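You operate a simulated robot arm through the tools that you are given. There is no shell and no other tool. Be economical: measure what you need, move in short steps, check, and stop when the job is done.

You run a simulated robot arm. Do the job below in one go: nothing can be reset, and whatever is moved stays where it is left.

Task
Zero the probe in the steel cup.
Fine: dip it, correct the probe dial by what the orange meter shows, dip again till it reads 0 C; probe back in its socket.

Only the result counts: the job must be done as asked and must still hold three seconds after the hand-in. Knocking over, shifting, dropping, spilling or breaking anything else fails it.

Robot
A 7-joint arm with a fingered hand on a trunk, on a base that drives. Base frame: it is fixed to the floor where the robot stands at the start and does not move with it; the origin is under the middle of the robot, x ahead of it, y to its left, z up; the surface under the hand at the start is at about z = 0.86. Lengths are in m, angles in degrees, forces in N, time in s.
With the tool pointing down near the work surface it reaches from about 0.32 to 0.84 m from the robot's upright axis, wherever it stands. Its first joint turns from -143.0 to 143.0 degrees. Places, roughly: blank button [0.8, -0.3, 0.9]; cell switch [0.9, -0.3, 0.9]; clear slider [0.6, -1.1, 1]; cold slider [0.7, -1.1, 0.9]; dim dial [0.8, -0.7, 0.9]; light switch [0.9, -0.8, 0.9]; orange button [0.8, -1.5, 1]; probe dial [0.7, 0.1, 0.9]; read button [0.8, -0.3, 0.9]; size slider [0.5, -1.1, 1]; socket of the orange meter [0.6, -0.1, 0.9]; steel cup [0.6, 0.1, 0.9]; tap lever [0.8, -0.6, 1]; warm switch [0.7, -0.5, 0.9]; water slider [0.7, -1.1, 1]. Payload 3 kg.
Tool frame: the origin (TCP) lies between the finger pads and is the grasp point; the fingertips stand 0.026 m ahead of it; z points along the fingers, y is the line along which they close. The gripper opens to 0.148 m. The gripper's body begins 0.073 m behind the TCP. The gripper is a hand of 3 fingers: y runs from the thumb to the fingers, the wrist lies at [0, 0, -0.229] in the tool frame, and closing takes about 1.5 s.
Orientation is that of the tool frame in the base frame, as a unit quaternion [w, x, y, z]. With the fingers straight down and closing along the base's y, the tool's x points along the base's -x, its y along +y and its z along -z.

Tools
- The arm moves only by the tool step_arm. Its argument "series" is a list of rows, each an object (a shift or turn left out is 0, a gripper value left out holds the last) with "travel": the shift along the tool's x, y, z in m, a list of three; "delta_rot": the turn, a rotation vector about the tool's x, y, z in degrees, a list of three; "claw": the opening, from 0 (shut) to 1 (fully open). In form: [{"travel": [tx, ty, tz], "delta_rot": [rx, ry, rz], "claw": claw}, ...]. A call has 1 to 12 rows; each row is the pose to reach, as a shift and turn from the pose commanded when the call began, along the tool's axes at that moment. Rows are played at 5 a second. More than 0.05 m and 8.6 degrees between two rows, or a gripper value outside its range, and nothing of the call is played. Where a pose cannot be reached the arm comes as near as it can. A force on the tool above 40 N (or 10 N above the force at the start of the call, whichever is more), or a blocked arm, ends the call early, and 0.2 s more pass. Each finger travels about 0.153 m/s and halts on what it meets, pressing with about 21 N; the grip force reading is that of the motor and also rises with nothing between the fingers. The clock runs only during rows and for 0.2 s after the last one: add rows that repeat a pose to give the fingers time. The reply holds the time, the measured pose of the TCP, the force on the tool along the base axes, the opening and the grip force, in the units named above and with some noise, with the torque about the TCP (base axes, N m) and any sound that the robot's microphone picked up.
- Cameras (640 x 400 px; columns grow to the right, rows downward): "scene" is now at [0.1414, -0.0383, 1.8798]; the picture's right is [-0.51, -0.86, 0.00], its down [-0.72, 0.42, -0.55] and it looks along [0.47, -0.28, -0.83] (base axes); focal length 260 px, centre (320, 200). "wrist" rides on the gripper at [0.068, -0.039, -0.09] in the tool frame; the picture's right is [0.50, 0.87, 0.00], its down [-0.66, 0.38, -0.65] and it looks along [-0.57, 0.33, 0.76] (tool axes); focal length 222 px, centre (320, 200). There is no depth. A picture from a camera that has moved, and an enlarged one, comes with that camera's place and axes in the base frame and with its lens.
- camera(camera): a new picture of that camera. It takes no simulated time.
- move_column(by): slides the trunk up (or, below 0, down) by that many m; the arm and the scene camera ride with it, the base frame stays. It gives what a move gives, with no picture.
- base_move(legs): drives the robot by 1 to 6 legs, each [ahead, left, turn to the left] in m, m and degrees, along the robot's own axes; the way and the turn of a leg run together, so that a leg with both is an arc; at most 1.5 m and 180 degrees a leg. The arm and the cameras ride along, it lands a little off, and it stops where it bumps. It gives what a move gives.
- set_grasp(shape): the hand has 3 fingers and takes this shape, open, in about a second: jaw (thumb against the fingers, like two jaws); tri (thumb and two fingers); tip (a fingertip pinch); poke (one finger out to press); point (the index stretched); flat (the hand flat); cup (the hand cupped); fist (a fist). The gripper value then closes the fingers along that shape, each until it touches; the sizes above hold for jaw. It gives what a move gives, with no picture.
- head_to(pan, tilt): turns the head with the scene camera to pan (to the left, within 86 degrees either way) and tilt (down, from -29 to 69), counted from straight ahead of the robot. It gives what a move gives.
- close_up(camera, box): a new picture of the part [left, top, right, bottom] of that camera's present view, enlarged. It takes no simulated time.
- job_done(): hands the job in; it is judged then, once.

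Work in short steps. Places have to be worked out from the pictures, the camera data and where the tool is seen: move nearer, look again, correct. Check each grasp and each placing, and mend what went wrong. You have 120 turns and 98 pictures in all, those below and enlarged ones among them. Open the gripper and draw the arm clear of the work before you hand the job in, unless the task says otherwise; then end with one line.

The tools are called by a JSON object that holds its "method" and its "body". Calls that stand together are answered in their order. step_arm: Moves the arm, as the interface text tells. Its arguments: {"type":"object","properties":{"series":{"type":"array","items":{"type":"object","properties":{"travel":{"type":"array","items":{"type":"number"}},"delta_rot":{"type":"array","items":{"type":"number"}},"claw":{"type":"number"}}}}},"required":["series"]} The other tools are called the same way: move_column (by) slides the trunk up or down; set_grasp (shape) gives the hand a shape; base_move (legs) drives the base; head_to (pan, tilt) turns the head that bears the scene camera; camera (camera) takes a picture; close_up (camera, box) takes an enlarged picture of a part of a camera's view; job_done () hands the job in.

At the start:

```text
time: 0.0
tcp_pos: [0.9063, -0.0125, 1.2721]
orientation: [0.0, 0.0, 1.0, 0.0]
force: [-0.4, -0.2, -0.7]
torque: [-0.01, 0.02, -0.01]
opening: 0.1478
finger_force: 0.1
shape: jaw
trunk travel left (down, up): [-0.825, 0.065]
robot x, y, heading: [-0.003, -0.0004, 0.1]
head pan, tilt: [-30.4, 56.6]
```

scene: 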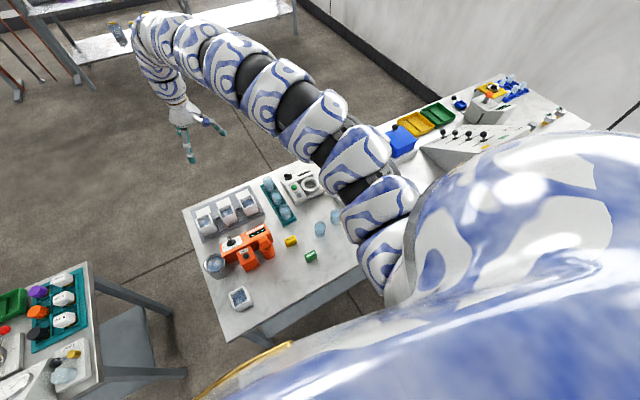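
wrist: 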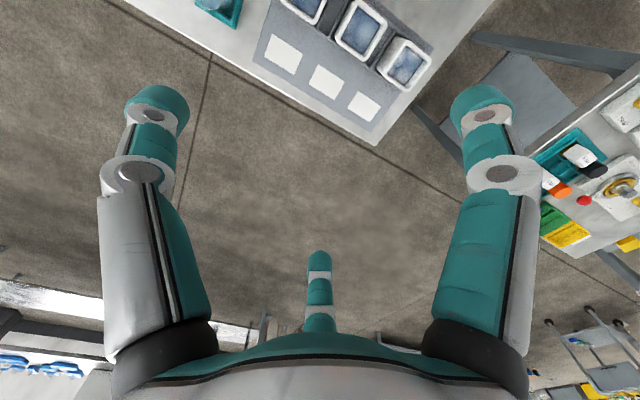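

The orange meter, with a cup to its left, is at about pixel (245,250). I'll enlarge that region to see the parts.

{"method": "close_up", "body": {"camera": "scene", "box": [180, 170, 340, 320]}}

{"method": "close_up", "body": {"camera": "scene", "box": [195, 220, 285, 280]}}

```text
2.67 times, centred on (260, 245) of scene
camera zoom: at [0.1414, -0.0383, 1.8798], right [-0.51, -0.86, 0.0], down [-0.72, 0.42, -0.55], along [0.47, -0.28, -0.83], focal length 695 px, centre (480, 80)
```

zoom: 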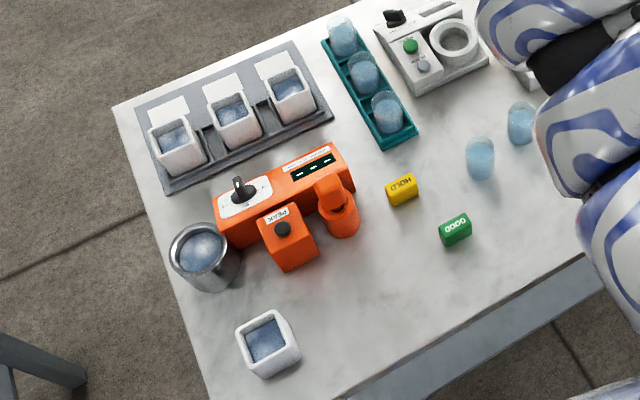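

```text
6.67 times, centred on (240, 250) of scene
camera zoom: at [0.1414, -0.0383, 1.8798], right [-0.51, -0.86, 0.0], down [-0.72, 0.42, -0.55], along [0.47, -0.28, -0.83], focal length 1737 px, centre (853, -133)
```

zoom: 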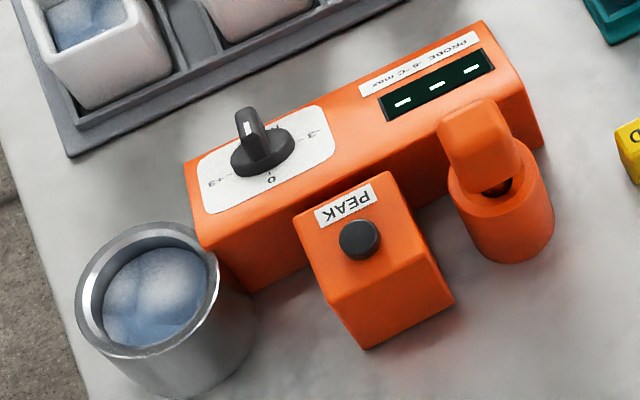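

The meter has a dial (-3…+3), a PEAK box with a button, a display and an orange probe in its socket. I'll zoom in further on the labels and the probe.

{"method": "close_up", "body": {"camera": "scene", "box": [245, 220, 277, 240]}}

{"method": "close_up", "body": {"camera": "scene", "box": [220, 230, 260, 255]}}

{"method": "close_up", "body": {"camera": "scene", "box": [250, 228, 282, 260]}}

```text
16.00 times, centred on (261, 230) of scene
camera zoom: at [0.1414, -0.0383, 1.8798], right [-0.51, -0.86, 0.0], down [-0.72, 0.42, -0.55], along [0.47, -0.28, -0.83], focal length 4168 px, centre (1264, -280)
```

zoom: 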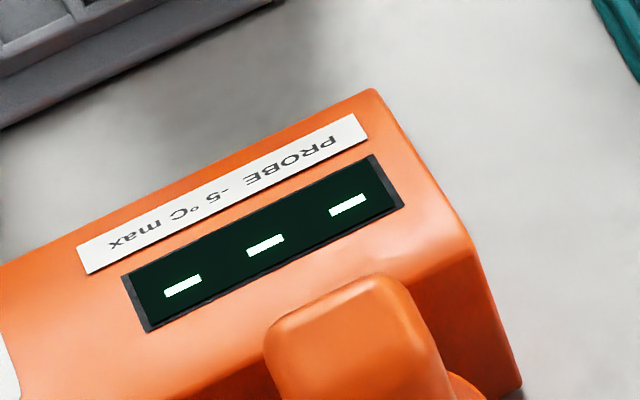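

```text
16.00 times, centred on (240, 242) of scene
camera zoom: at [0.1414, -0.0383, 1.8798], right [-0.51, -0.86, 0.0], down [-0.72, 0.42, -0.55], along [0.47, -0.28, -0.83], focal length 4168 px, centre (1600, -480)
```

zoom: 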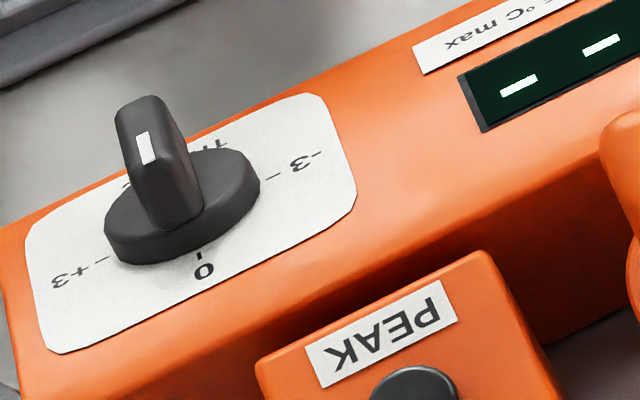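

```text
12.50 times, centred on (266, 244) of scene
camera zoom: at [0.1414, -0.0383, 1.8798], right [-0.51, -0.86, 0.0], down [-0.72, 0.42, -0.55], along [0.47, -0.28, -0.83], focal length 3257 px, centre (995, -350)
```

zoom: 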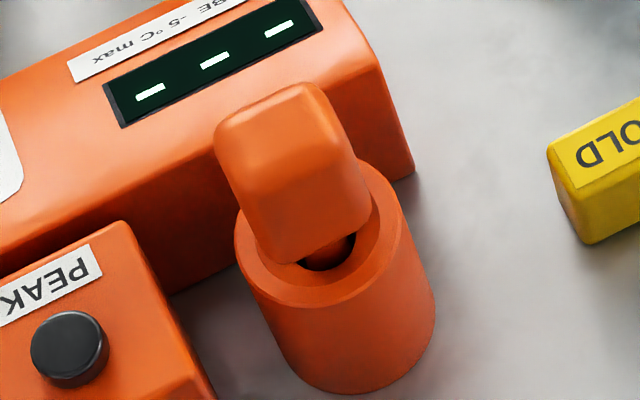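

The dial needs a top-down look. I'll bring the hand back above the meter at a safe height so the wrist camera can see it.

{"method": "step_arm", "body": {"series": [{"travel": [0.045, -0.01, 0]}, {"travel": [0.09, -0.02, 0]}, {"travel": [0.135, -0.03, 0]}, {"travel": [0.18, -0.04, 0]}, {"travel": [0.225, -0.05, 0]}, {"travel": [0.27, -0.06, 0]}, {"travel": [0.315, -0.07, 0]}, {"travel": [0.36, -0.08, 0]}, {"travel": [0.4, -0.09, 0]}]}}

{"method": "camera", "body": {"camera": "wrist"}}

{"method": "camera", "body": {"camera": "scene"}}

```text
time: 2.0
tcp_pos: [0.8266, -0.0296, 1.274]
orientation: [-0.001, 0.0, 1.0, 0.0]
force: [0.0, -0.6, -0.3]
torque: [-0.01, 0.0, 0.0]
opening: 0.148
finger_force: 0.1
shape: jaw
out of reach, approached as far as the arm can: row 2, 3, 4, 5, 6, 7, 8, 9
trunk travel left (down, up): [-0.825, 0.065]
robot x, y, heading: [-0.0003, -0.0014, 0.1]
head pan, tilt: [-30.4, 56.6]
```

```text
90 pictures are left
camera wrist: at [0.7584, -0.0687, 1.3641], right [-0.5, 0.87, 0.0], down [0.66, 0.38, 0.65], along [0.56, 0.33, -0.76], focal length 222 px, centre (320, 200)
```

wrist: 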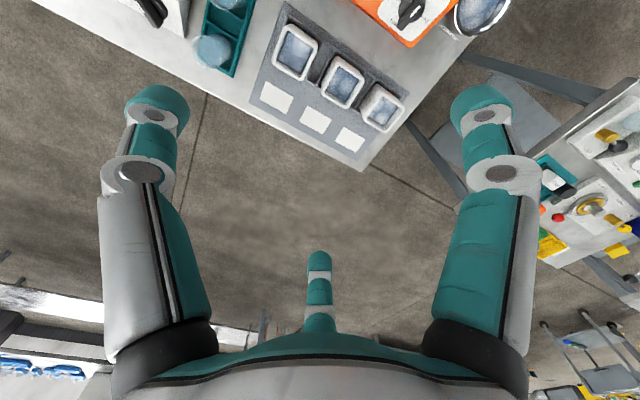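

```text
89 pictures are left
camera scene: at [0.1415, -0.0387, 1.8797], right [-0.51, -0.86, 0.0], down [-0.72, 0.42, -0.55], along [0.47, -0.28, -0.83], focal length 260 px, centre (320, 200)
```

scene: 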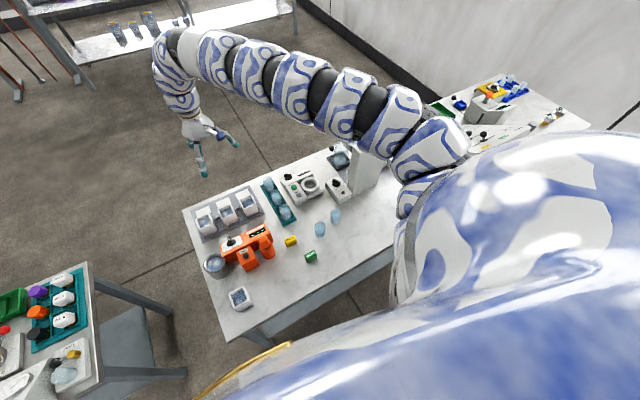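

Pulling back at that height is out of reach. I'll lower to about z=1.13, which still clears everything on the table, and then draw back.

{"method": "step_arm", "body": {"series": [{"travel": [0, 0, 0.045]}, {"travel": [0, 0, 0.09]}, {"travel": [0, 0, 0.13]}, {"travel": [0.03, 0, 0.13]}, {"travel": [0.07, 0, 0.13]}, {"travel": [0.11, 0, 0.13]}, {"travel": [0.15, 0, 0.13]}]}}

```text
time: 3.6
tcp_pos: [0.7695, -0.005, 1.0878]
orientation: [-0.002, -0.001, 1.0, -0.002]
force: [0.3, 0.4, 0.1]
torque: [0.01, 0.0, -0.01]
opening: 0.1481
finger_force: 0.0
shape: jaw
out of reach, approached as far as the arm can: row 4, 5, 6, 7
trunk travel left (down, up): [-0.825, 0.065]
robot x, y, heading: [0.0029, 0.0027, 0.1]
head pan, tilt: [-30.4, 56.6]
```

The arm seems to have a minimum radius here. I'll raise the hand a little and back the base up 0.15 m, so the meter falls well inside the arm's reach.

{"method": "step_arm", "body": {"series": [{"travel": [-0.03, 0, -0.04]}, {"travel": [-0.05, 0, -0.07]}]}}

{"method": "base_move", "body": {"legs": [[-0.15, 0, 0]]}}

{"method": "head_to", "body": {"pan": 0, "tilt": 50}}

{"method": "camera", "body": {"camera": "scene"}}

{"method": "camera", "body": {"camera": "wrist"}}

```text
time: 4.2
tcp_pos: [0.8193, -0.007, 1.1594]
orientation: [-0.001, 0.001, 1.0, 0.0]
force: [-0.5, -0.7, 1.0]
torque: [0.01, 0.03, 0.0]
opening: 0.148
finger_force: 0.0
shape: jaw
trunk travel left (down, up): [-0.825, 0.065]
robot x, y, heading: [0.0019, 0.0029, -0.1]
head pan, tilt: [-30.4, 56.6]
```

```text
time: 5.6
tcp_pos: [0.6711, -0.0079, 1.161]
orientation: [0.001, 0.001, 1.0, 0.0]
force: [0.1, 0.5, 1.2]
torque: [0.01, 0.01, -0.01]
opening: 0.1478
finger_force: 0.0
shape: jaw
trunk travel left (down, up): [-0.825, 0.065]
robot x, y, heading: [-0.1474, -0.0003, -0.2]
head pan, tilt: [-30.4, 56.6]
```

```text
time: 6.5
tcp_pos: [0.6712, -0.0072, 1.1591]
orientation: [-0.001, 0.001, 1.0, 0.0]
force: [-0.9, 0.7, 1.2]
torque: [-0.02, -0.02, 0.01]
opening: 0.1477
finger_force: 0.1
shape: jaw
trunk travel left (down, up): [-0.825, 0.065]
robot x, y, heading: [-0.1507, 0.0004, -0.2]
head pan, tilt: [0.0, 50.0]
```

```text
88 pictures are left
camera scene: at [0.0095, -0.0029, 1.8882], right [0.0, -1.0, 0.0], down [-0.77, 0.0, -0.64], along [0.64, 0.0, -0.77], focal length 260 px, centre (320, 200)
```

scene: 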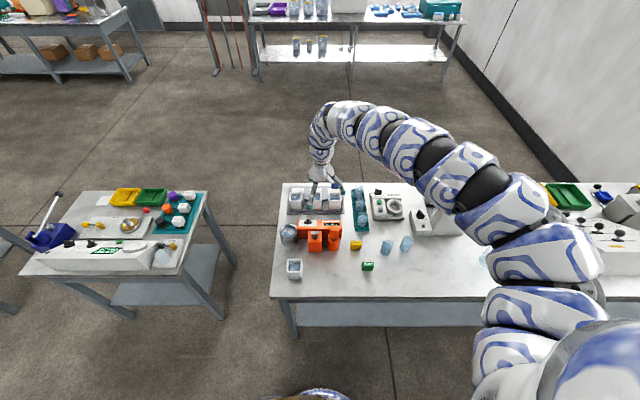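

```text
87 pictures are left
camera wrist: at [0.6028, -0.0471, 1.2495], right [-0.5, 0.87, 0.0], down [0.66, 0.38, 0.65], along [0.57, 0.33, -0.76], focal length 222 px, centre (320, 200)
```

wrist: 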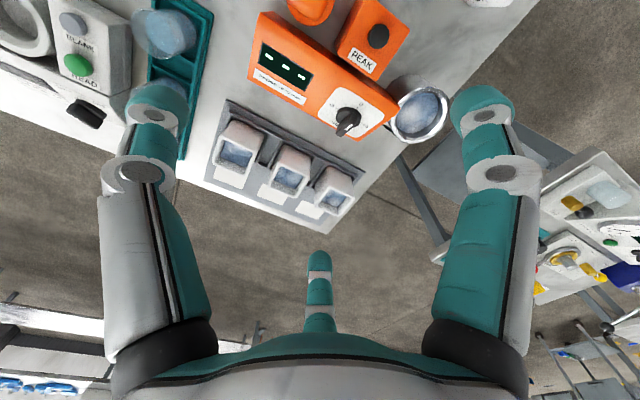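

Now I'll zoom in on the meter from the wrist and the head.

{"method": "close_up", "body": {"camera": "wrist", "box": [250, 0, 450, 140]}}

{"method": "close_up", "body": {"camera": "scene", "box": [276, 210, 356, 260]}}

```text
2.86 times, centred on (350, 70) of wrist
camera zoom: at [0.6028, -0.0471, 1.2495], right [-0.5, 0.87, 0.0], down [0.66, 0.38, 0.65], along [0.57, 0.33, -0.76], focal length 635 px, centre (234, 571)
```

zoom: 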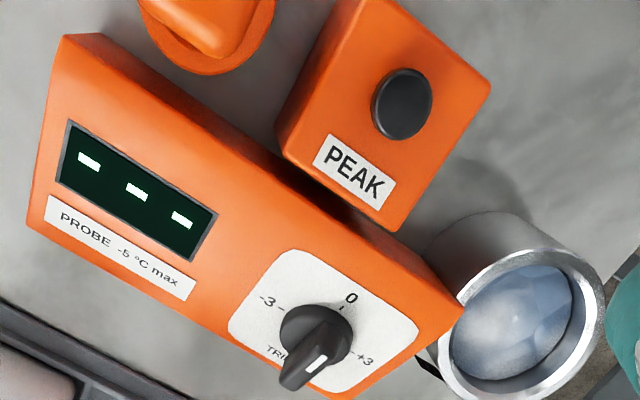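

```text
8.00 times, centred on (316, 235) of scene
camera zoom: at [0.0095, -0.0029, 1.8882], right [0.0, -1.0, 0.0], down [-0.77, 0.0, -0.64], along [0.64, 0.0, -0.77], focal length 2084 px, centre (352, -80)
```

zoom: 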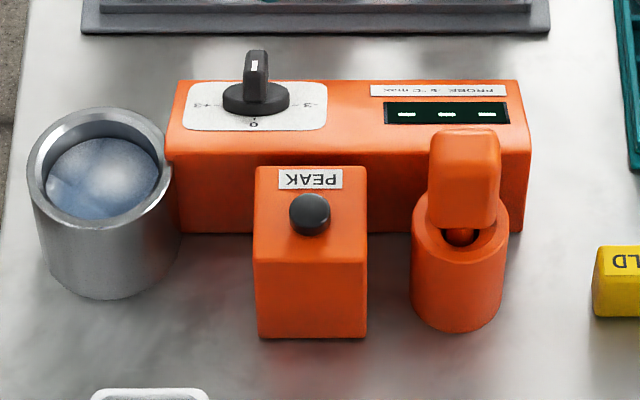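

{"method": "close_up", "body": {"camera": "wrist", "box": [320, 85, 390, 140]}}

{"method": "close_up", "body": {"camera": "scene", "box": [296, 212, 320, 227]}}

```text
7.27 times, centred on (355, 112) of wrist
camera zoom: at [0.6028, -0.0471, 1.2495], right [-0.5, 0.87, 0.0], down [0.66, 0.38, 0.65], along [0.57, 0.33, -0.76], focal length 1615 px, centre (66, 836)
```

zoom: 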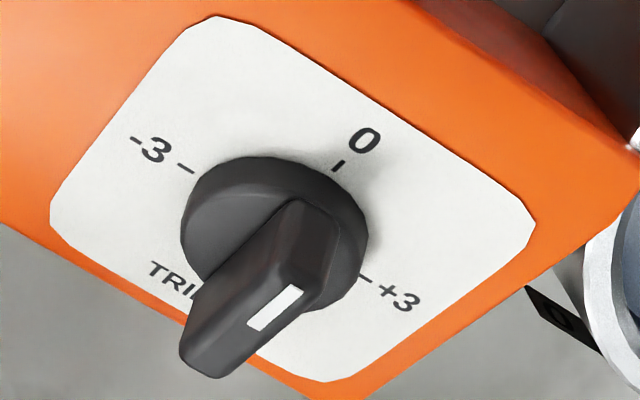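

```text
16.00 times, centred on (308, 220) of scene
camera zoom: at [0.0095, -0.0029, 1.8882], right [0.0, -1.0, 0.0], down [-0.77, 0.0, -0.64], along [0.64, 0.0, -0.77], focal length 4168 px, centre (512, -112)
```

zoom: 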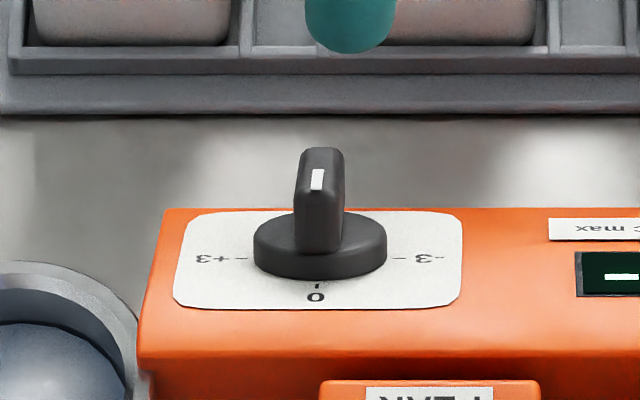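

The knob's mark points at 0, toward the robot, with -3 on the -y side and +3 on the +y side. I put the probe handle at about (0.595, -0.057), spanning z 0.945–1.005. Next I'll move above it with a part-open grip.

{"method": "step_arm", "body": {"series": [{"travel": [0.0, -0.025, 0.0], "claw": 0.6}, {"travel": [0.0, -0.05, 0.03], "claw": 0.6}, {"travel": [0.04, -0.05, 0.06]}, {"travel": [0.075, -0.05, 0.06]}, {"travel": [0.075, -0.05, 0.06]}]}}

{"method": "camera", "body": {"camera": "scene"}}

{"method": "camera", "body": {"camera": "wrist"}}

```text
time: 7.7
tcp_pos: [0.6303, -0.0493, 1.0831]
orientation: [-0.001, 0.001, 1.0, 0.0]
force: [-0.2, -0.7, 0.1]
torque: [-0.01, -0.03, -0.04]
opening: 0.0888
finger_force: 0.2
shape: jaw
out of reach, approached as far as the arm can: row 3, 4, 5
trunk travel left (down, up): [-0.825, 0.065]
robot x, y, heading: [-0.147, 0.0004, -0.2]
head pan, tilt: [0.0, 50.0]
```

```text
82 pictures are left
camera scene: at [0.009, -0.0025, 1.8883], right [0.0, -1.0, 0.0], down [-0.77, 0.0, -0.64], along [0.64, 0.0, -0.77], focal length 260 px, centre (320, 200)
```

scene: 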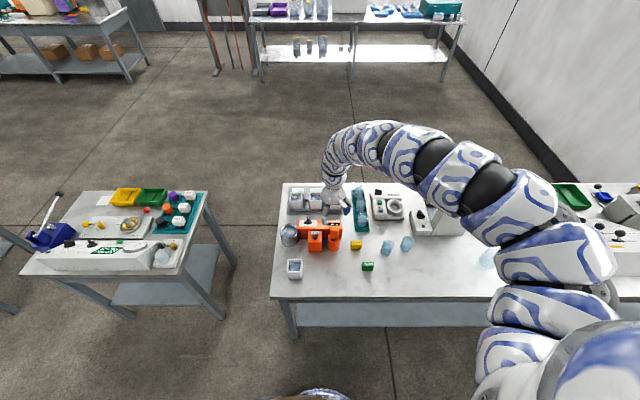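

```text
81 pictures are left
camera wrist: at [0.5627, -0.089, 1.174], right [-0.5, 0.87, 0.0], down [0.66, 0.38, 0.65], along [0.57, 0.33, -0.76], focal length 222 px, centre (320, 200)
```

wrist: 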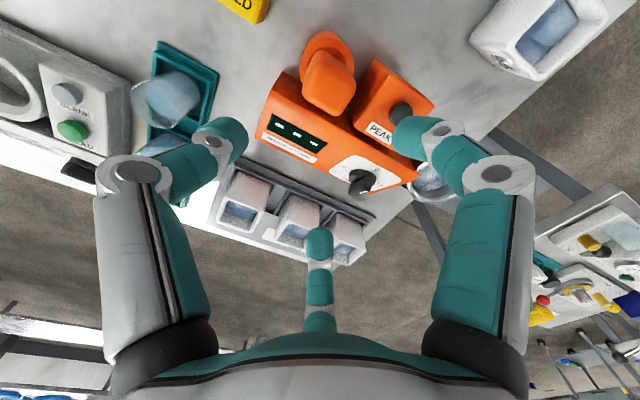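

I need to understand how the fingers are laid out, so I'll zoom in on the hand from the head camera.

{"method": "close_up", "body": {"camera": "scene", "box": [300, 170, 372, 220]}}

{"method": "close_up", "body": {"camera": "wrist", "box": [180, 20, 460, 195]}}

```text
8.00 times, centred on (336, 195) of scene
camera zoom: at [0.009, -0.0025, 1.8883], right [0.0, -1.0, 0.0], down [-0.77, 0.0, -0.64], along [0.64, 0.0, -0.77], focal length 2084 px, centre (192, 240)
```

zoom: 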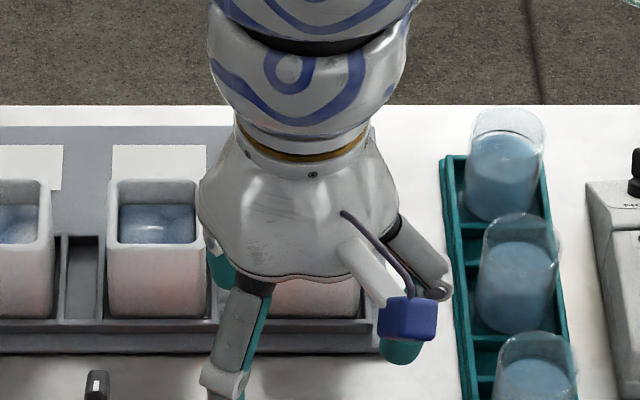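

```text
2.29 times, centred on (320, 108) of wrist
camera zoom: at [0.5627, -0.089, 1.174], right [-0.5, 0.87, 0.0], down [0.66, 0.38, 0.65], along [0.57, 0.33, -0.76], focal length 508 px, centre (320, 411)
```

zoom: 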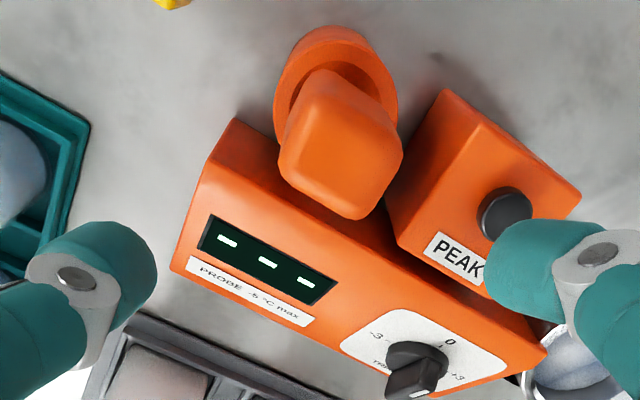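

The probe handle is confirmed at about (0.595, -0.06). To leave room for lifting later, I'll back the base up another 0.075 m and then position above the probe.

{"method": "base_move", "body": {"legs": [[-0.075, 0, 0]]}}

```text
time: 8.8
tcp_pos: [0.5548, -0.0498, 1.0841]
orientation: [0.0, 0.001, 1.0, 0.0]
force: [0.0, 1.2, -0.1]
torque: [0.0, -0.04, 0.01]
opening: 0.0889
finger_force: 0.1
shape: jaw
trunk travel left (down, up): [-0.825, 0.065]
robot x, y, heading: [-0.2237, 0.0047, -0.0]
head pan, tilt: [0.0, 50.0]
```

Move over the probe at z≈1.07 and check.

{"method": "step_arm", "body": {"series": [{"travel": [-0.02, -0.005, 0.0]}, {"travel": [-0.041, -0.01, 0.01]}, {"travel": [-0.041, -0.01, 0.01]}]}}

{"method": "camera", "body": {"camera": "wrist"}}

{"method": "close_up", "body": {"camera": "scene", "box": [290, 190, 370, 240]}}

```text
time: 9.6
tcp_pos: [0.5947, -0.0592, 1.0747]
orientation: [-0.001, 0.002, 1.0, 0.0]
force: [0.0, 0.3, 0.3]
torque: [-0.05, -0.01, -0.01]
opening: 0.089
finger_force: 0.0
shape: jaw
trunk travel left (down, up): [-0.825, 0.065]
robot x, y, heading: [-0.2252, -0.0008, -0.2]
head pan, tilt: [0.0, 50.0]
```

```text
78 pictures are left
camera wrist: at [0.5267, -0.0988, 1.1648], right [-0.5, 0.87, 0.0], down [0.66, 0.38, 0.65], along [0.57, 0.33, -0.76], focal length 222 px, centre (320, 200)
```

wrist: 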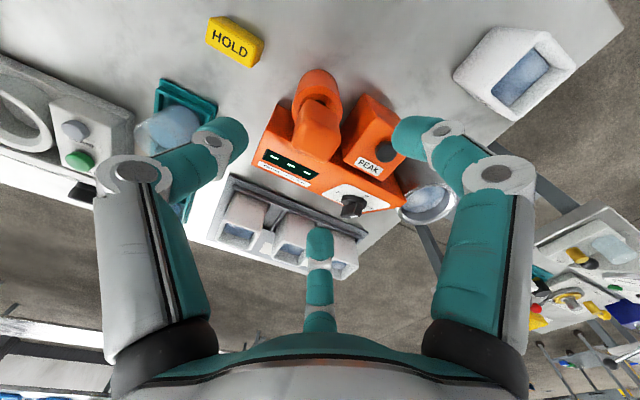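

```text
8.00 times, centred on (330, 215) of scene
camera zoom: at [-0.0664, -0.0026, 1.8883], right [0.0, -1.0, 0.0], down [-0.77, 0.0, -0.64], along [0.64, 0.0, -0.77], focal length 2084 px, centre (240, 80)
```

zoom: 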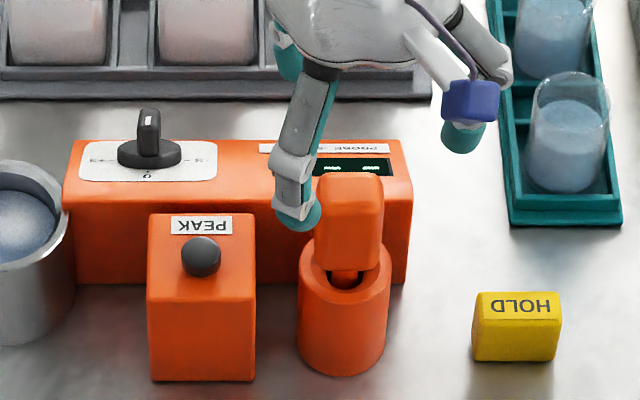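

In this view the fingers sit around the hand like a three-jaw chuck. I'll close partly in mid-air to see how they converge.

{"method": "step_arm", "body": {"series": [{"claw": 0.25}, {"claw": 0.25}, {"claw": 0.25}]}}

{"method": "camera", "body": {"camera": "wrist"}}

{"method": "close_up", "body": {"camera": "scene", "box": [290, 190, 370, 240]}}

```text
time: 10.3
tcp_pos: [0.5949, -0.0586, 1.074]
orientation: [-0.002, 0.001, 1.0, 0.0]
force: [0.1, -0.4, 0.7]
torque: [0.0, -0.01, 0.01]
opening: 0.0378
finger_force: 0.1
shape: jaw
trunk travel left (down, up): [-0.825, 0.065]
robot x, y, heading: [-0.2277, -0.0023, -0.1]
head pan, tilt: [0.0, 50.0]
```

```text
76 pictures are left
camera wrist: at [0.5268, -0.0986, 1.1646], right [-0.5, 0.87, 0.0], down [0.66, 0.38, 0.65], along [0.57, 0.33, -0.76], focal length 222 px, centre (320, 200)
```

wrist: 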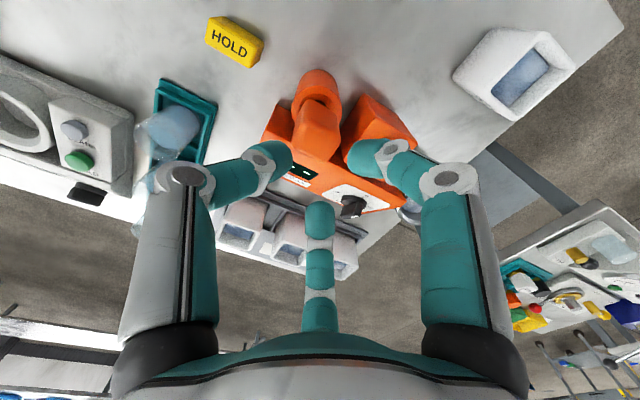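

```text
8.00 times, centred on (330, 215) of scene
camera zoom: at [-0.0659, -0.0026, 1.8883], right [0.0, -1.0, 0.0], down [-0.77, 0.0, -0.64], along [0.64, 0.0, -0.77], focal length 2084 px, centre (240, 80)
```

zoom: 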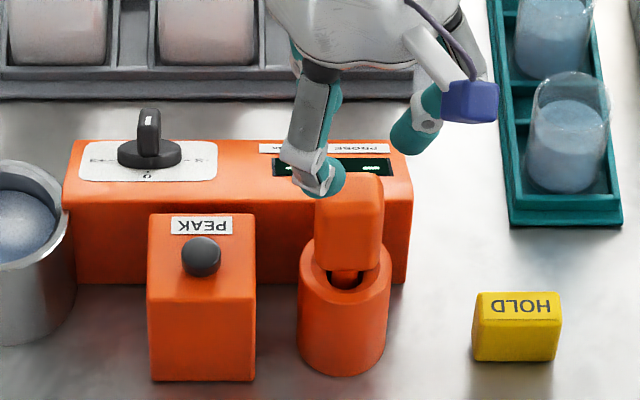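

The fingers close radially toward the TCP, and the handle sits in the centre. I'll reopen to 0.6, descend to TCP z≈0.984 (tips stay above the collar) and stop there before closing.

{"method": "step_arm", "body": {"series": [{"claw": 0.6}, {"claw": 0.6}, {"travel": [0, 0, 0.03]}, {"travel": [0, 0, 0.06]}, {"travel": [0, 0, 0.09]}, {"travel": [0, 0, 0.09]}]}}

{"method": "camera", "body": {"camera": "wrist"}}

{"method": "close_up", "body": {"camera": "scene", "box": [290, 190, 370, 240]}}

```text
time: 11.8
tcp_pos: [0.5969, -0.0604, 0.9809]
orientation: [-0.001, 0.0, 1.0, 0.0]
force: [-0.6, -1.0, -0.5]
torque: [-0.01, 0.0, -0.02]
opening: 0.0883
finger_force: 0.0
shape: jaw
trunk travel left (down, up): [-0.825, 0.065]
robot x, y, heading: [-0.2228, 0.0034, -0.1]
head pan, tilt: [0.0, 50.0]
```

```text
74 pictures are left
camera wrist: at [0.529, -0.0999, 1.0719], right [-0.5, 0.87, 0.0], down [0.66, 0.38, 0.65], along [0.57, 0.33, -0.76], focal length 222 px, centre (320, 200)
```

wrist: 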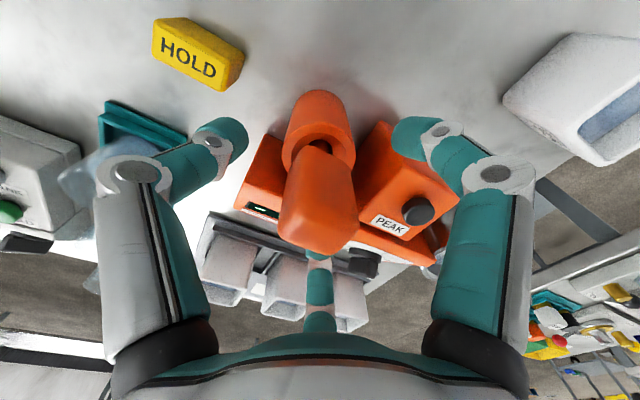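

```text
8.00 times, centred on (330, 215) of scene
camera zoom: at [-0.0663, -0.0025, 1.8883], right [0.0, -1.0, 0.0], down [-0.77, 0.0, -0.64], along [0.64, 0.0, -0.77], focal length 2084 px, centre (240, 80)
```

zoom: 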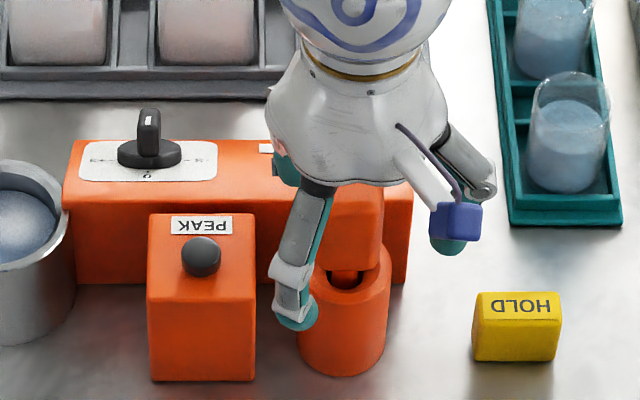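

The handle is centred between the fingers. I'll close on it.

{"method": "step_arm", "body": {"series": [{"claw": 0.4}, {"claw": 0.25}, {"claw": 0.1}, {"claw": 0}, {"claw": 0}, {"claw": 0}, {"claw": 0}]}}

{"method": "camera", "body": {"camera": "wrist"}}

{"method": "close_up", "body": {"camera": "scene", "box": [290, 190, 370, 240]}}

```text
time: 13.3
tcp_pos: [0.5976, -0.0609, 0.9826]
orientation: [-0.001, 0.001, 1.0, 0.0]
force: [-0.1, -0.1, 0.7]
torque: [-0.02, -0.01, -0.03]
opening: 0.0294
finger_force: 21.2
shape: jaw
trunk travel left (down, up): [-0.825, 0.065]
robot x, y, heading: [-0.2252, 0.0006, -0.3]
head pan, tilt: [0.0, 50.0]
```

```text
72 pictures are left
camera wrist: at [0.5293, -0.0999, 1.0718], right [-0.5, 0.87, 0.0], down [0.66, 0.38, 0.65], along [0.57, 0.33, -0.76], focal length 222 px, centre (320, 200)
```

wrist: 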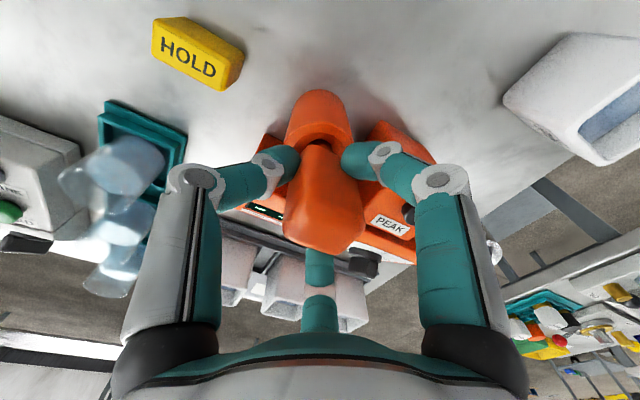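

```text
8.00 times, centred on (330, 215) of scene
camera zoom: at [-0.0657, -0.0026, 1.8882], right [0.0, -1.0, 0.0], down [-0.77, 0.0, -0.64], along [0.64, 0.0, -0.77], focal length 2084 px, centre (240, 80)
```

zoom: 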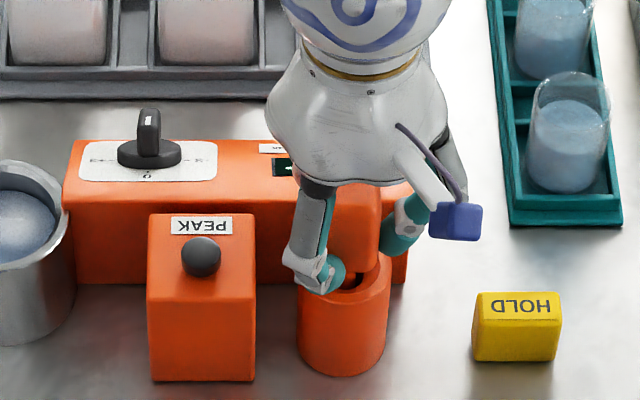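

Gripped at 0.029 m opening with 21 N. I'll record the seated pose as (0.5976, -0.0609, 0.9826) and lift straight up 0.12 m in small rows.

{"method": "step_arm", "body": {"series": [{"travel": [0, 0, -0.02]}, {"travel": [0, 0, -0.04]}, {"travel": [0, 0, -0.06]}, {"travel": [0, 0, -0.08]}, {"travel": [0, 0, -0.1]}, {"travel": [0, 0, -0.12]}, {"travel": [0, 0, -0.12]}]}}

{"method": "close_up", "body": {"camera": "scene", "box": [272, 180, 368, 240]}}

{"method": "camera", "body": {"camera": "wrist"}}

```text
time: 14.9
tcp_pos: [0.5977, -0.0615, 1.1023]
orientation: [-0.001, 0.002, 1.0, 0.0]
force: [-0.1, -0.4, 0.1]
torque: [-0.02, 0.01, 0.01]
opening: 0.0293
finger_force: 20.6
shape: jaw
trunk travel left (down, up): [-0.825, 0.065]
robot x, y, heading: [-0.2236, 0.002, 0.1]
head pan, tilt: [0.0, 50.0]
```

```text
6.67 times, centred on (320, 210) of scene
camera zoom: at [-0.0654, -0.0026, 1.8882], right [0.0, -1.0, 0.0], down [-0.77, 0.0, -0.64], along [0.64, 0.0, -0.77], focal length 1737 px, centre (320, 133)
```

zoom: 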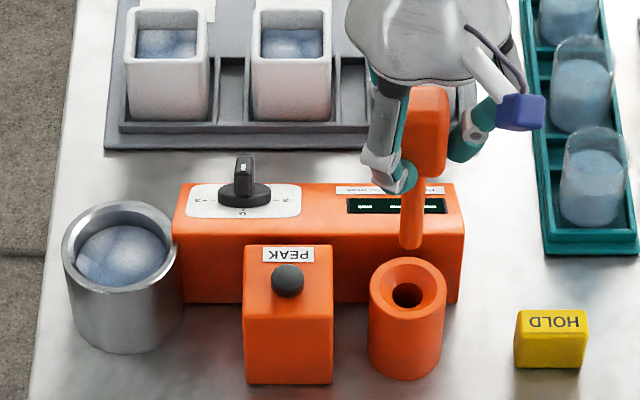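

```text
69 pictures are left
camera wrist: at [0.5304, -0.1009, 1.1925], right [-0.5, 0.87, 0.0], down [0.66, 0.38, 0.65], along [0.57, 0.33, -0.76], focal length 222 px, centre (320, 200)
```

wrist: 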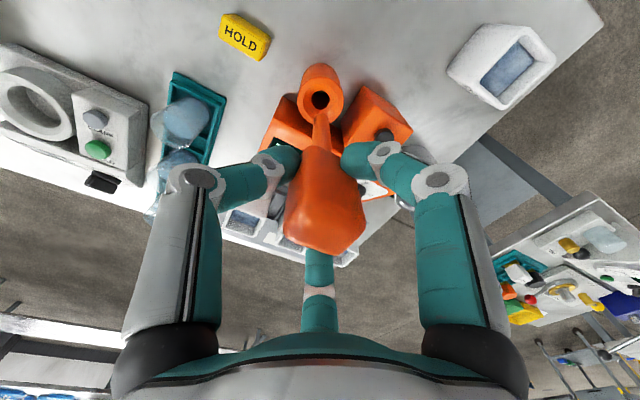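

The probe is out, with its tip about 0.128 m below the TCP. I estimate the steel cup at (0.626, 0.130) with its rim at about 0.943. I'll raise 0.02 m and move over the cup.

{"method": "step_arm", "body": {"series": [{"travel": [0, 0, -0.02]}, {"travel": [0, 0.04, -0.02]}, {"travel": [0, 0.08, -0.02]}, {"travel": [0, 0.12, -0.02]}, {"travel": [0, 0.155, -0.02]}, {"travel": [-0.028, 0.191, -0.02]}, {"travel": [-0.028, 0.191, -0.02]}]}}

{"method": "close_up", "body": {"camera": "scene", "box": [272, 180, 368, 240]}}

{"method": "camera", "body": {"camera": "wrist"}}

```text
time: 16.6
tcp_pos: [0.6255, 0.1309, 1.1217]
orientation: [-0.001, 0.001, 1.0, -0.001]
force: [-0.1, 0.6, -0.2]
torque: [-0.05, -0.04, 0.0]
opening: 0.0287
finger_force: 21.1
shape: jaw
trunk travel left (down, up): [-0.825, 0.065]
robot x, y, heading: [-0.2283, -0.0051, -0.1]
head pan, tilt: [0.0, 50.0]
```

```text
6.67 times, centred on (320, 210) of scene
camera zoom: at [-0.0678, -0.001, 1.8885], right [0.0, -1.0, 0.0], down [-0.77, 0.0, -0.64], along [0.64, 0.0, -0.77], focal length 1737 px, centre (320, 133)
```

zoom: 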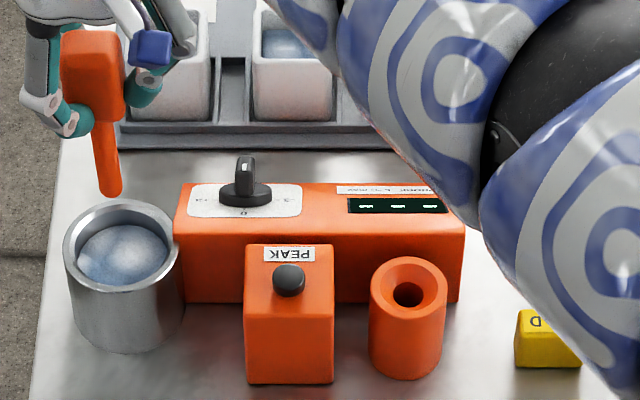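

```text
67 pictures are left
camera wrist: at [0.5565, 0.0927, 1.2123], right [-0.5, 0.87, 0.0], down [0.66, 0.38, 0.65], along [0.57, 0.32, -0.76], focal length 222 px, centre (320, 200)
```

wrist: 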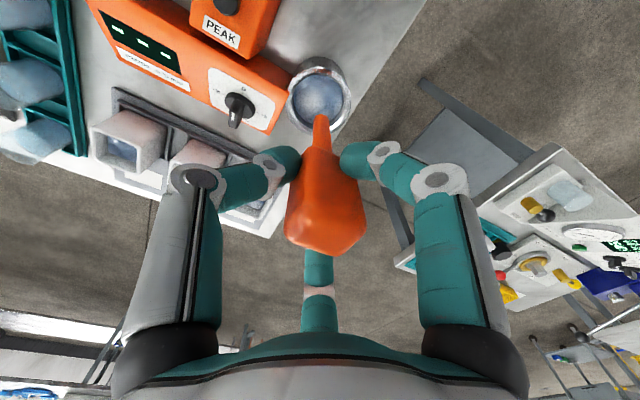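

The tip is above the cup within about 5 mm. I'll shift slightly (-0.003, -0.002) and dip the tip to z≈0.905.

{"method": "step_arm", "body": {"series": [{"travel": [0.003, -0.003, 0.02]}, {"travel": [0.003, -0.003, 0.04]}, {"travel": [0.003, -0.003, 0.06]}, {"travel": [0.003, -0.003, 0.075]}, {"travel": [0.003, -0.003, 0.09]}, {"travel": [0.003, -0.003, 0.09]}, {"travel": [0.003, -0.003, 0.09]}, {"travel": [0.003, -0.003, 0.09]}, {"travel": [0.003, -0.003, 0.09]}]}}

{"method": "close_up", "body": {"camera": "scene", "box": [272, 180, 368, 240]}}

{"method": "camera", "body": {"camera": "wrist"}}

```text
time: 18.6
tcp_pos: [0.6234, 0.1306, 1.0327]
orientation: [-0.002, 0.001, 1.0, 0.0]
force: [0.5, 0.1, 0.2]
torque: [0.03, 0.01, 0.0]
opening: 0.0287
finger_force: 21.0
shape: jaw
trunk travel left (down, up): [-0.825, 0.065]
robot x, y, heading: [-0.2223, -0.0003, -0.1]
head pan, tilt: [0.0, 50.0]
```

```text
6.67 times, centred on (320, 210) of scene
camera zoom: at [-0.0657, -0.0025, 1.8882], right [0.0, -1.0, 0.0], down [-0.77, 0.0, -0.64], along [0.64, 0.0, -0.77], focal length 1737 px, centre (320, 133)
```

zoom: 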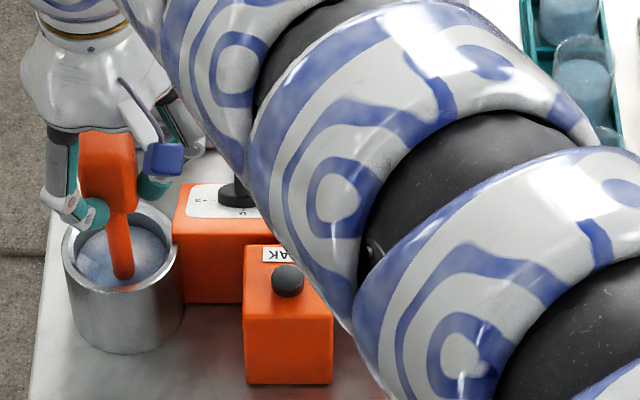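

```text
65 pictures are left
camera wrist: at [0.5551, 0.0907, 1.1237], right [-0.5, 0.87, 0.0], down [0.66, 0.38, 0.65], along [0.57, 0.33, -0.76], focal length 222 px, centre (320, 200)
```

wrist: 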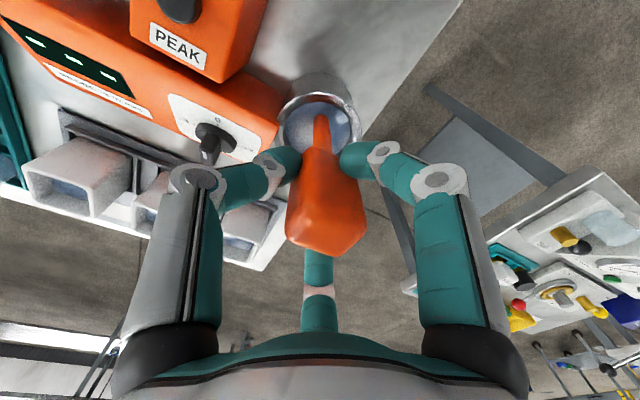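

The display still shows dashes. I'll dip another 0.015 m and hold for a while.

{"method": "step_arm", "body": {"series": [{"travel": [0, 0, 0.008]}, {"travel": [0, 0, 0.015]}, {"travel": [0, 0, 0.015]}, {"travel": [0, 0, 0.015]}, {"travel": [0, 0, 0.015]}, {"travel": [0, 0, 0.015]}, {"travel": [0, 0, 0.015]}, {"travel": [0, 0, 0.015]}]}}

{"method": "camera", "body": {"camera": "wrist"}}

{"method": "close_up", "body": {"camera": "scene", "box": [272, 195, 304, 240]}}

```text
time: 20.4
tcp_pos: [0.6226, 0.1301, 1.0184]
orientation: [-0.001, 0.0, 1.0, 0.0]
force: [0.3, -0.5, -0.9]
torque: [0.02, -0.02, -0.01]
opening: 0.0287
finger_force: 21.3
shape: jaw
trunk travel left (down, up): [-0.825, 0.065]
robot x, y, heading: [-0.2255, -0.0, -0.2]
head pan, tilt: [0.0, 50.0]
```

```text
64 pictures are left
camera wrist: at [0.5536, 0.0908, 1.1084], right [-0.5, 0.87, 0.0], down [0.66, 0.38, 0.65], along [0.57, 0.33, -0.76], focal length 222 px, centre (320, 200)
```

wrist: 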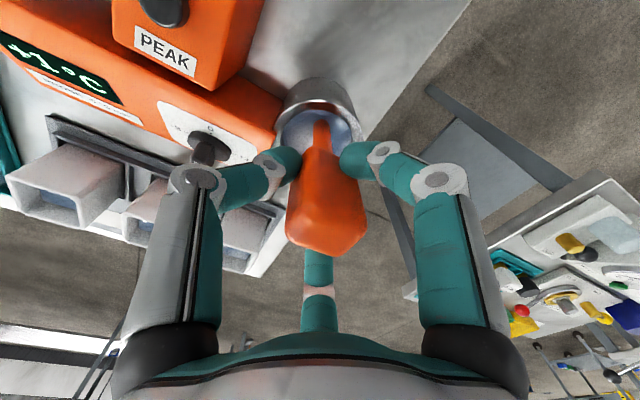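

```text
8.89 times, centred on (288, 218) of scene
camera zoom: at [-0.0657, -0.0025, 1.8882], right [0.0, -1.0, 0.0], down [-0.77, 0.0, -0.64], along [0.64, 0.0, -0.77], focal length 2316 px, centre (604, 44)
```

zoom: 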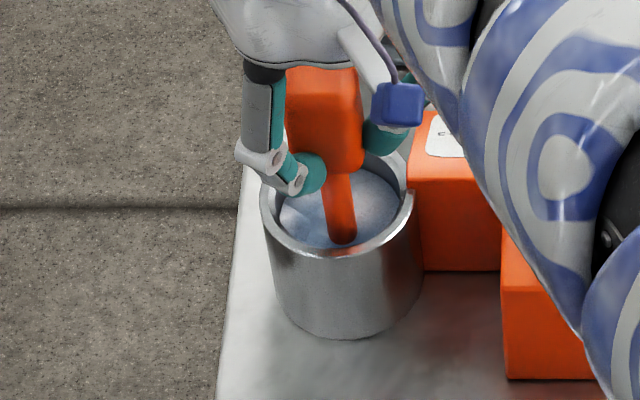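

It now shows a reading. I'll zoom in on the display.

{"method": "close_up", "body": {"camera": "wrist", "box": [0, 20, 140, 110]}}

```text
4.44 times, centred on (70, 65) of wrist
camera zoom: at [0.5536, 0.0908, 1.1084], right [-0.5, 0.87, 0.0], down [0.66, 0.38, 0.65], along [0.57, 0.33, -0.76], focal length 987 px, centre (1431, 800)
```

zoom: 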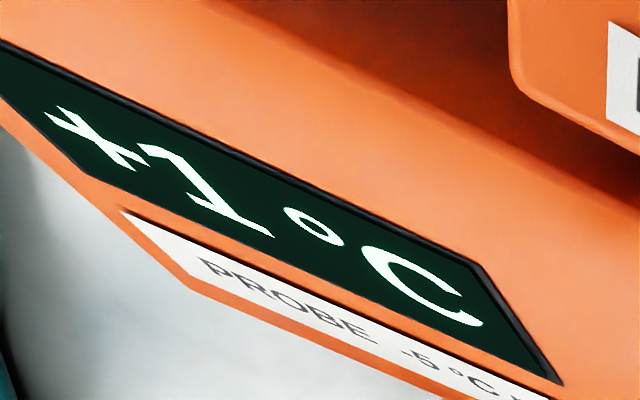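

It reads +1 °C. I'll hold a bit longer to confirm it has settled.

{"method": "step_arm", "body": {"series": [{"travel": [0, 0, 0]}, {"travel": [0, 0, 0]}, {"travel": [0, 0, 0]}, {"travel": [0, 0, 0]}, {"travel": [0, 0, 0]}, {"travel": [0, 0, 0]}, {"travel": [0, 0, 0]}, {"travel": [0, 0, 0]}, {"travel": [0, 0, 0]}, {"travel": [0, 0, 0]}]}}

{"method": "close_up", "body": {"camera": "wrist", "box": [0, 20, 140, 110]}}

```text
time: 22.6
tcp_pos: [0.6218, 0.1308, 1.018]
orientation: [-0.001, 0.001, 1.0, -0.001]
force: [-0.3, 0.1, -1.4]
torque: [-0.01, 0.0, 0.01]
opening: 0.0287
finger_force: 20.9
shape: jaw
trunk travel left (down, up): [-0.825, 0.065]
robot x, y, heading: [-0.2231, -0.0001, -0.2]
head pan, tilt: [0.0, 50.0]
```

```text
4.44 times, centred on (70, 65) of wrist
camera zoom: at [0.5536, 0.0907, 1.1083], right [-0.5, 0.87, 0.0], down [0.66, 0.38, 0.65], along [0.57, 0.33, -0.76], focal length 987 px, centre (1431, 800)
```

zoom: 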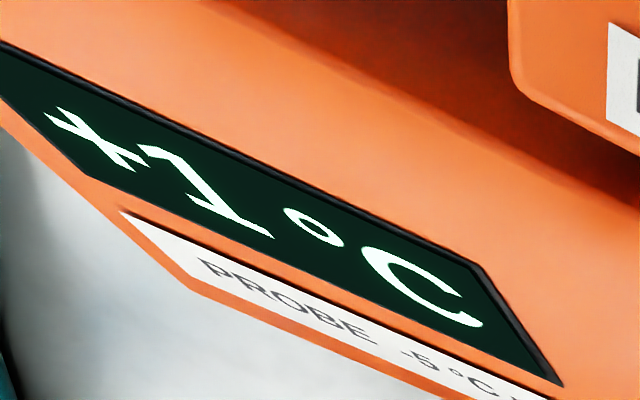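

Settled at +1 °C, so the dial should go to -1. I'll lift out and carry the probe back above its socket.

{"method": "step_arm", "body": {"series": [{"travel": [0, 0, -0.025]}, {"travel": [0, 0, -0.05]}, {"travel": [0, 0, -0.075]}, {"travel": [0, 0, -0.104]}, {"travel": [0.012, -0.035, -0.104]}, {"travel": [0.025, -0.075, -0.104]}, {"travel": [0.025, -0.115, -0.104]}, {"travel": [0.025, -0.155, -0.104]}, {"travel": [0.025, -0.1915, -0.104]}, {"travel": [0.025, -0.1915, -0.104]}, {"travel": [0.025, -0.1915, -0.104]}]}}

{"method": "close_up", "body": {"camera": "scene", "box": [272, 180, 368, 240]}}

{"method": "camera", "body": {"camera": "wrist"}}

```text
time: 24.9
tcp_pos: [0.5981, -0.0639, 1.122]
orientation: [-0.001, 0.003, 1.0, 0.0]
force: [-0.2, -0.7, 0.1]
torque: [-0.02, -0.03, 0.02]
opening: 0.0285
finger_force: 21.2
shape: jaw
trunk travel left (down, up): [-0.825, 0.065]
robot x, y, heading: [-0.2227, 0.0024, -0.1]
head pan, tilt: [0.0, 50.0]
```

```text
6.67 times, centred on (320, 210) of scene
camera zoom: at [-0.0657, -0.0034, 1.8882], right [0.0, -1.0, 0.0], down [-0.77, 0.0, -0.64], along [0.64, 0.0, -0.77], focal length 1737 px, centre (320, 133)
```

zoom: 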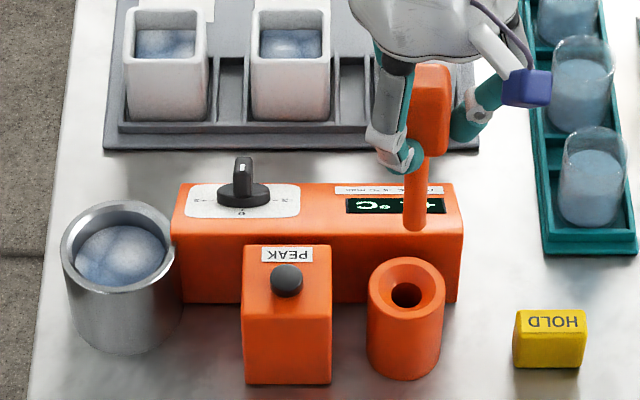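

```text
59 pictures are left
camera wrist: at [0.5295, -0.1036, 1.2119], right [-0.5, 0.87, 0.0], down [0.66, 0.38, 0.65], along [0.57, 0.33, -0.76], focal length 222 px, centre (320, 200)
```

wrist: 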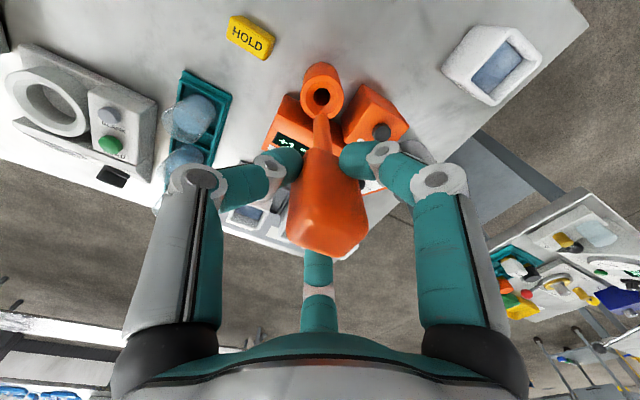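

The display has latched +1 °C. The tip sits about 3 mm too far toward -y relative to the socket. I'll correct that and lower in small steps, stopping just above the hole to check.

{"method": "step_arm", "body": {"series": [{"travel": [0, 0.003, 0.015]}, {"travel": [0, 0.003, 0.03]}, {"travel": [0, 0.003, 0.043]}, {"travel": [0, 0.003, 0.043]}]}}

{"method": "close_up", "body": {"camera": "scene", "box": [308, 205, 356, 235]}}

{"method": "close_up", "body": {"camera": "wrist", "box": [260, 40, 380, 140]}}

```text
time: 25.9
tcp_pos: [0.5955, -0.0611, 1.0784]
orientation: [-0.001, 0.0, 1.0, 0.0]
force: [-0.5, 0.1, -0.3]
torque: [0.01, 0.0, 0.0]
opening: 0.0285
finger_force: 21.4
shape: jaw
trunk travel left (down, up): [-0.825, 0.065]
robot x, y, heading: [-0.2229, 0.0031, -0.1]
head pan, tilt: [0.0, 50.0]
```

```text
13.33 times, centred on (332, 220) of scene
camera zoom: at [-0.0659, -0.0027, 1.8883], right [0.0, -1.0, 0.0], down [-0.77, 0.0, -0.64], along [0.64, 0.0, -0.77], focal length 3474 px, centre (160, -67)
```

zoom: 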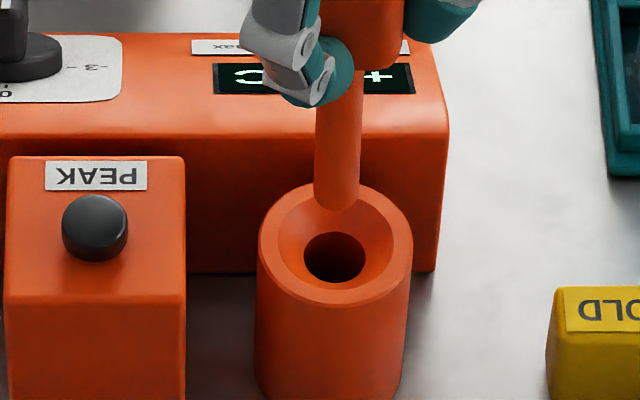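

```text
4.00 times, centred on (320, 90) of wrist
camera zoom: at [0.5286, -0.1007, 1.1694], right [-0.5, 0.87, 0.0], down [0.66, 0.38, 0.65], along [0.57, 0.33, -0.76], focal length 888 px, centre (320, 640)
```

zoom: 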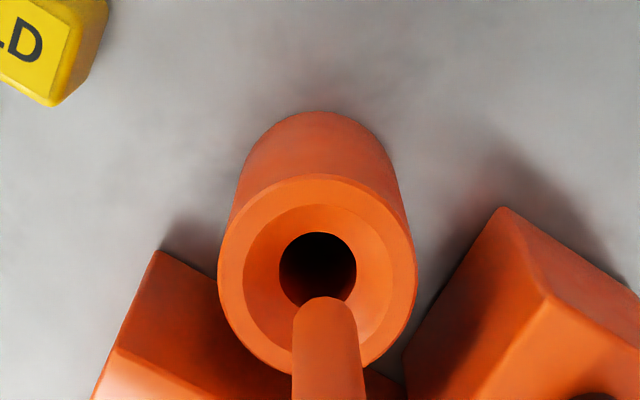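

Aligned within about 2 mm over the funnelled socket. I'll lower with a slight correction.

{"method": "step_arm", "body": {"series": [{"travel": [-0.001, -0.001, 0.02]}, {"travel": [-0.001, -0.001, 0.04]}, {"travel": [-0.001, -0.001, 0.055]}, {"travel": [-0.001, -0.001, 0.07]}, {"travel": [-0.001, -0.001, 0.083]}, {"travel": [-0.001, -0.001, 0.094]}, {"travel": [-0.001, -0.001, 0.094]}]}}

{"method": "close_up", "body": {"camera": "scene", "box": [308, 200, 356, 235]}}

```text
time: 27.6
tcp_pos: [0.5996, -0.062, 0.984]
orientation: [-0.001, 0.001, 1.0, 0.0]
force: [0.8, -0.6, -0.2]
torque: [0.02, 0.04, -0.02]
opening: 0.0283
finger_force: 20.3
shape: jaw
trunk travel left (down, up): [-0.825, 0.065]
robot x, y, heading: [-0.2221, 0.0007, 0.0]
head pan, tilt: [0.0, 50.0]
```

```text
11.43 times, centred on (332, 218) of scene
camera zoom: at [-0.0658, -0.0026, 1.8883], right [0.0, -1.0, 0.0], down [-0.77, 0.0, -0.64], along [0.64, 0.0, -0.77], focal length 2978 px, centre (183, 0)
```

zoom: 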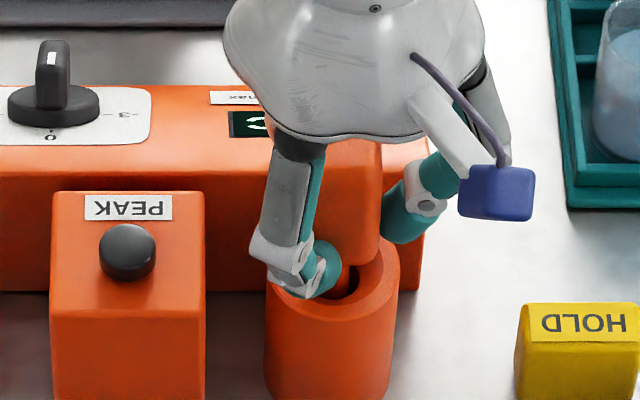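

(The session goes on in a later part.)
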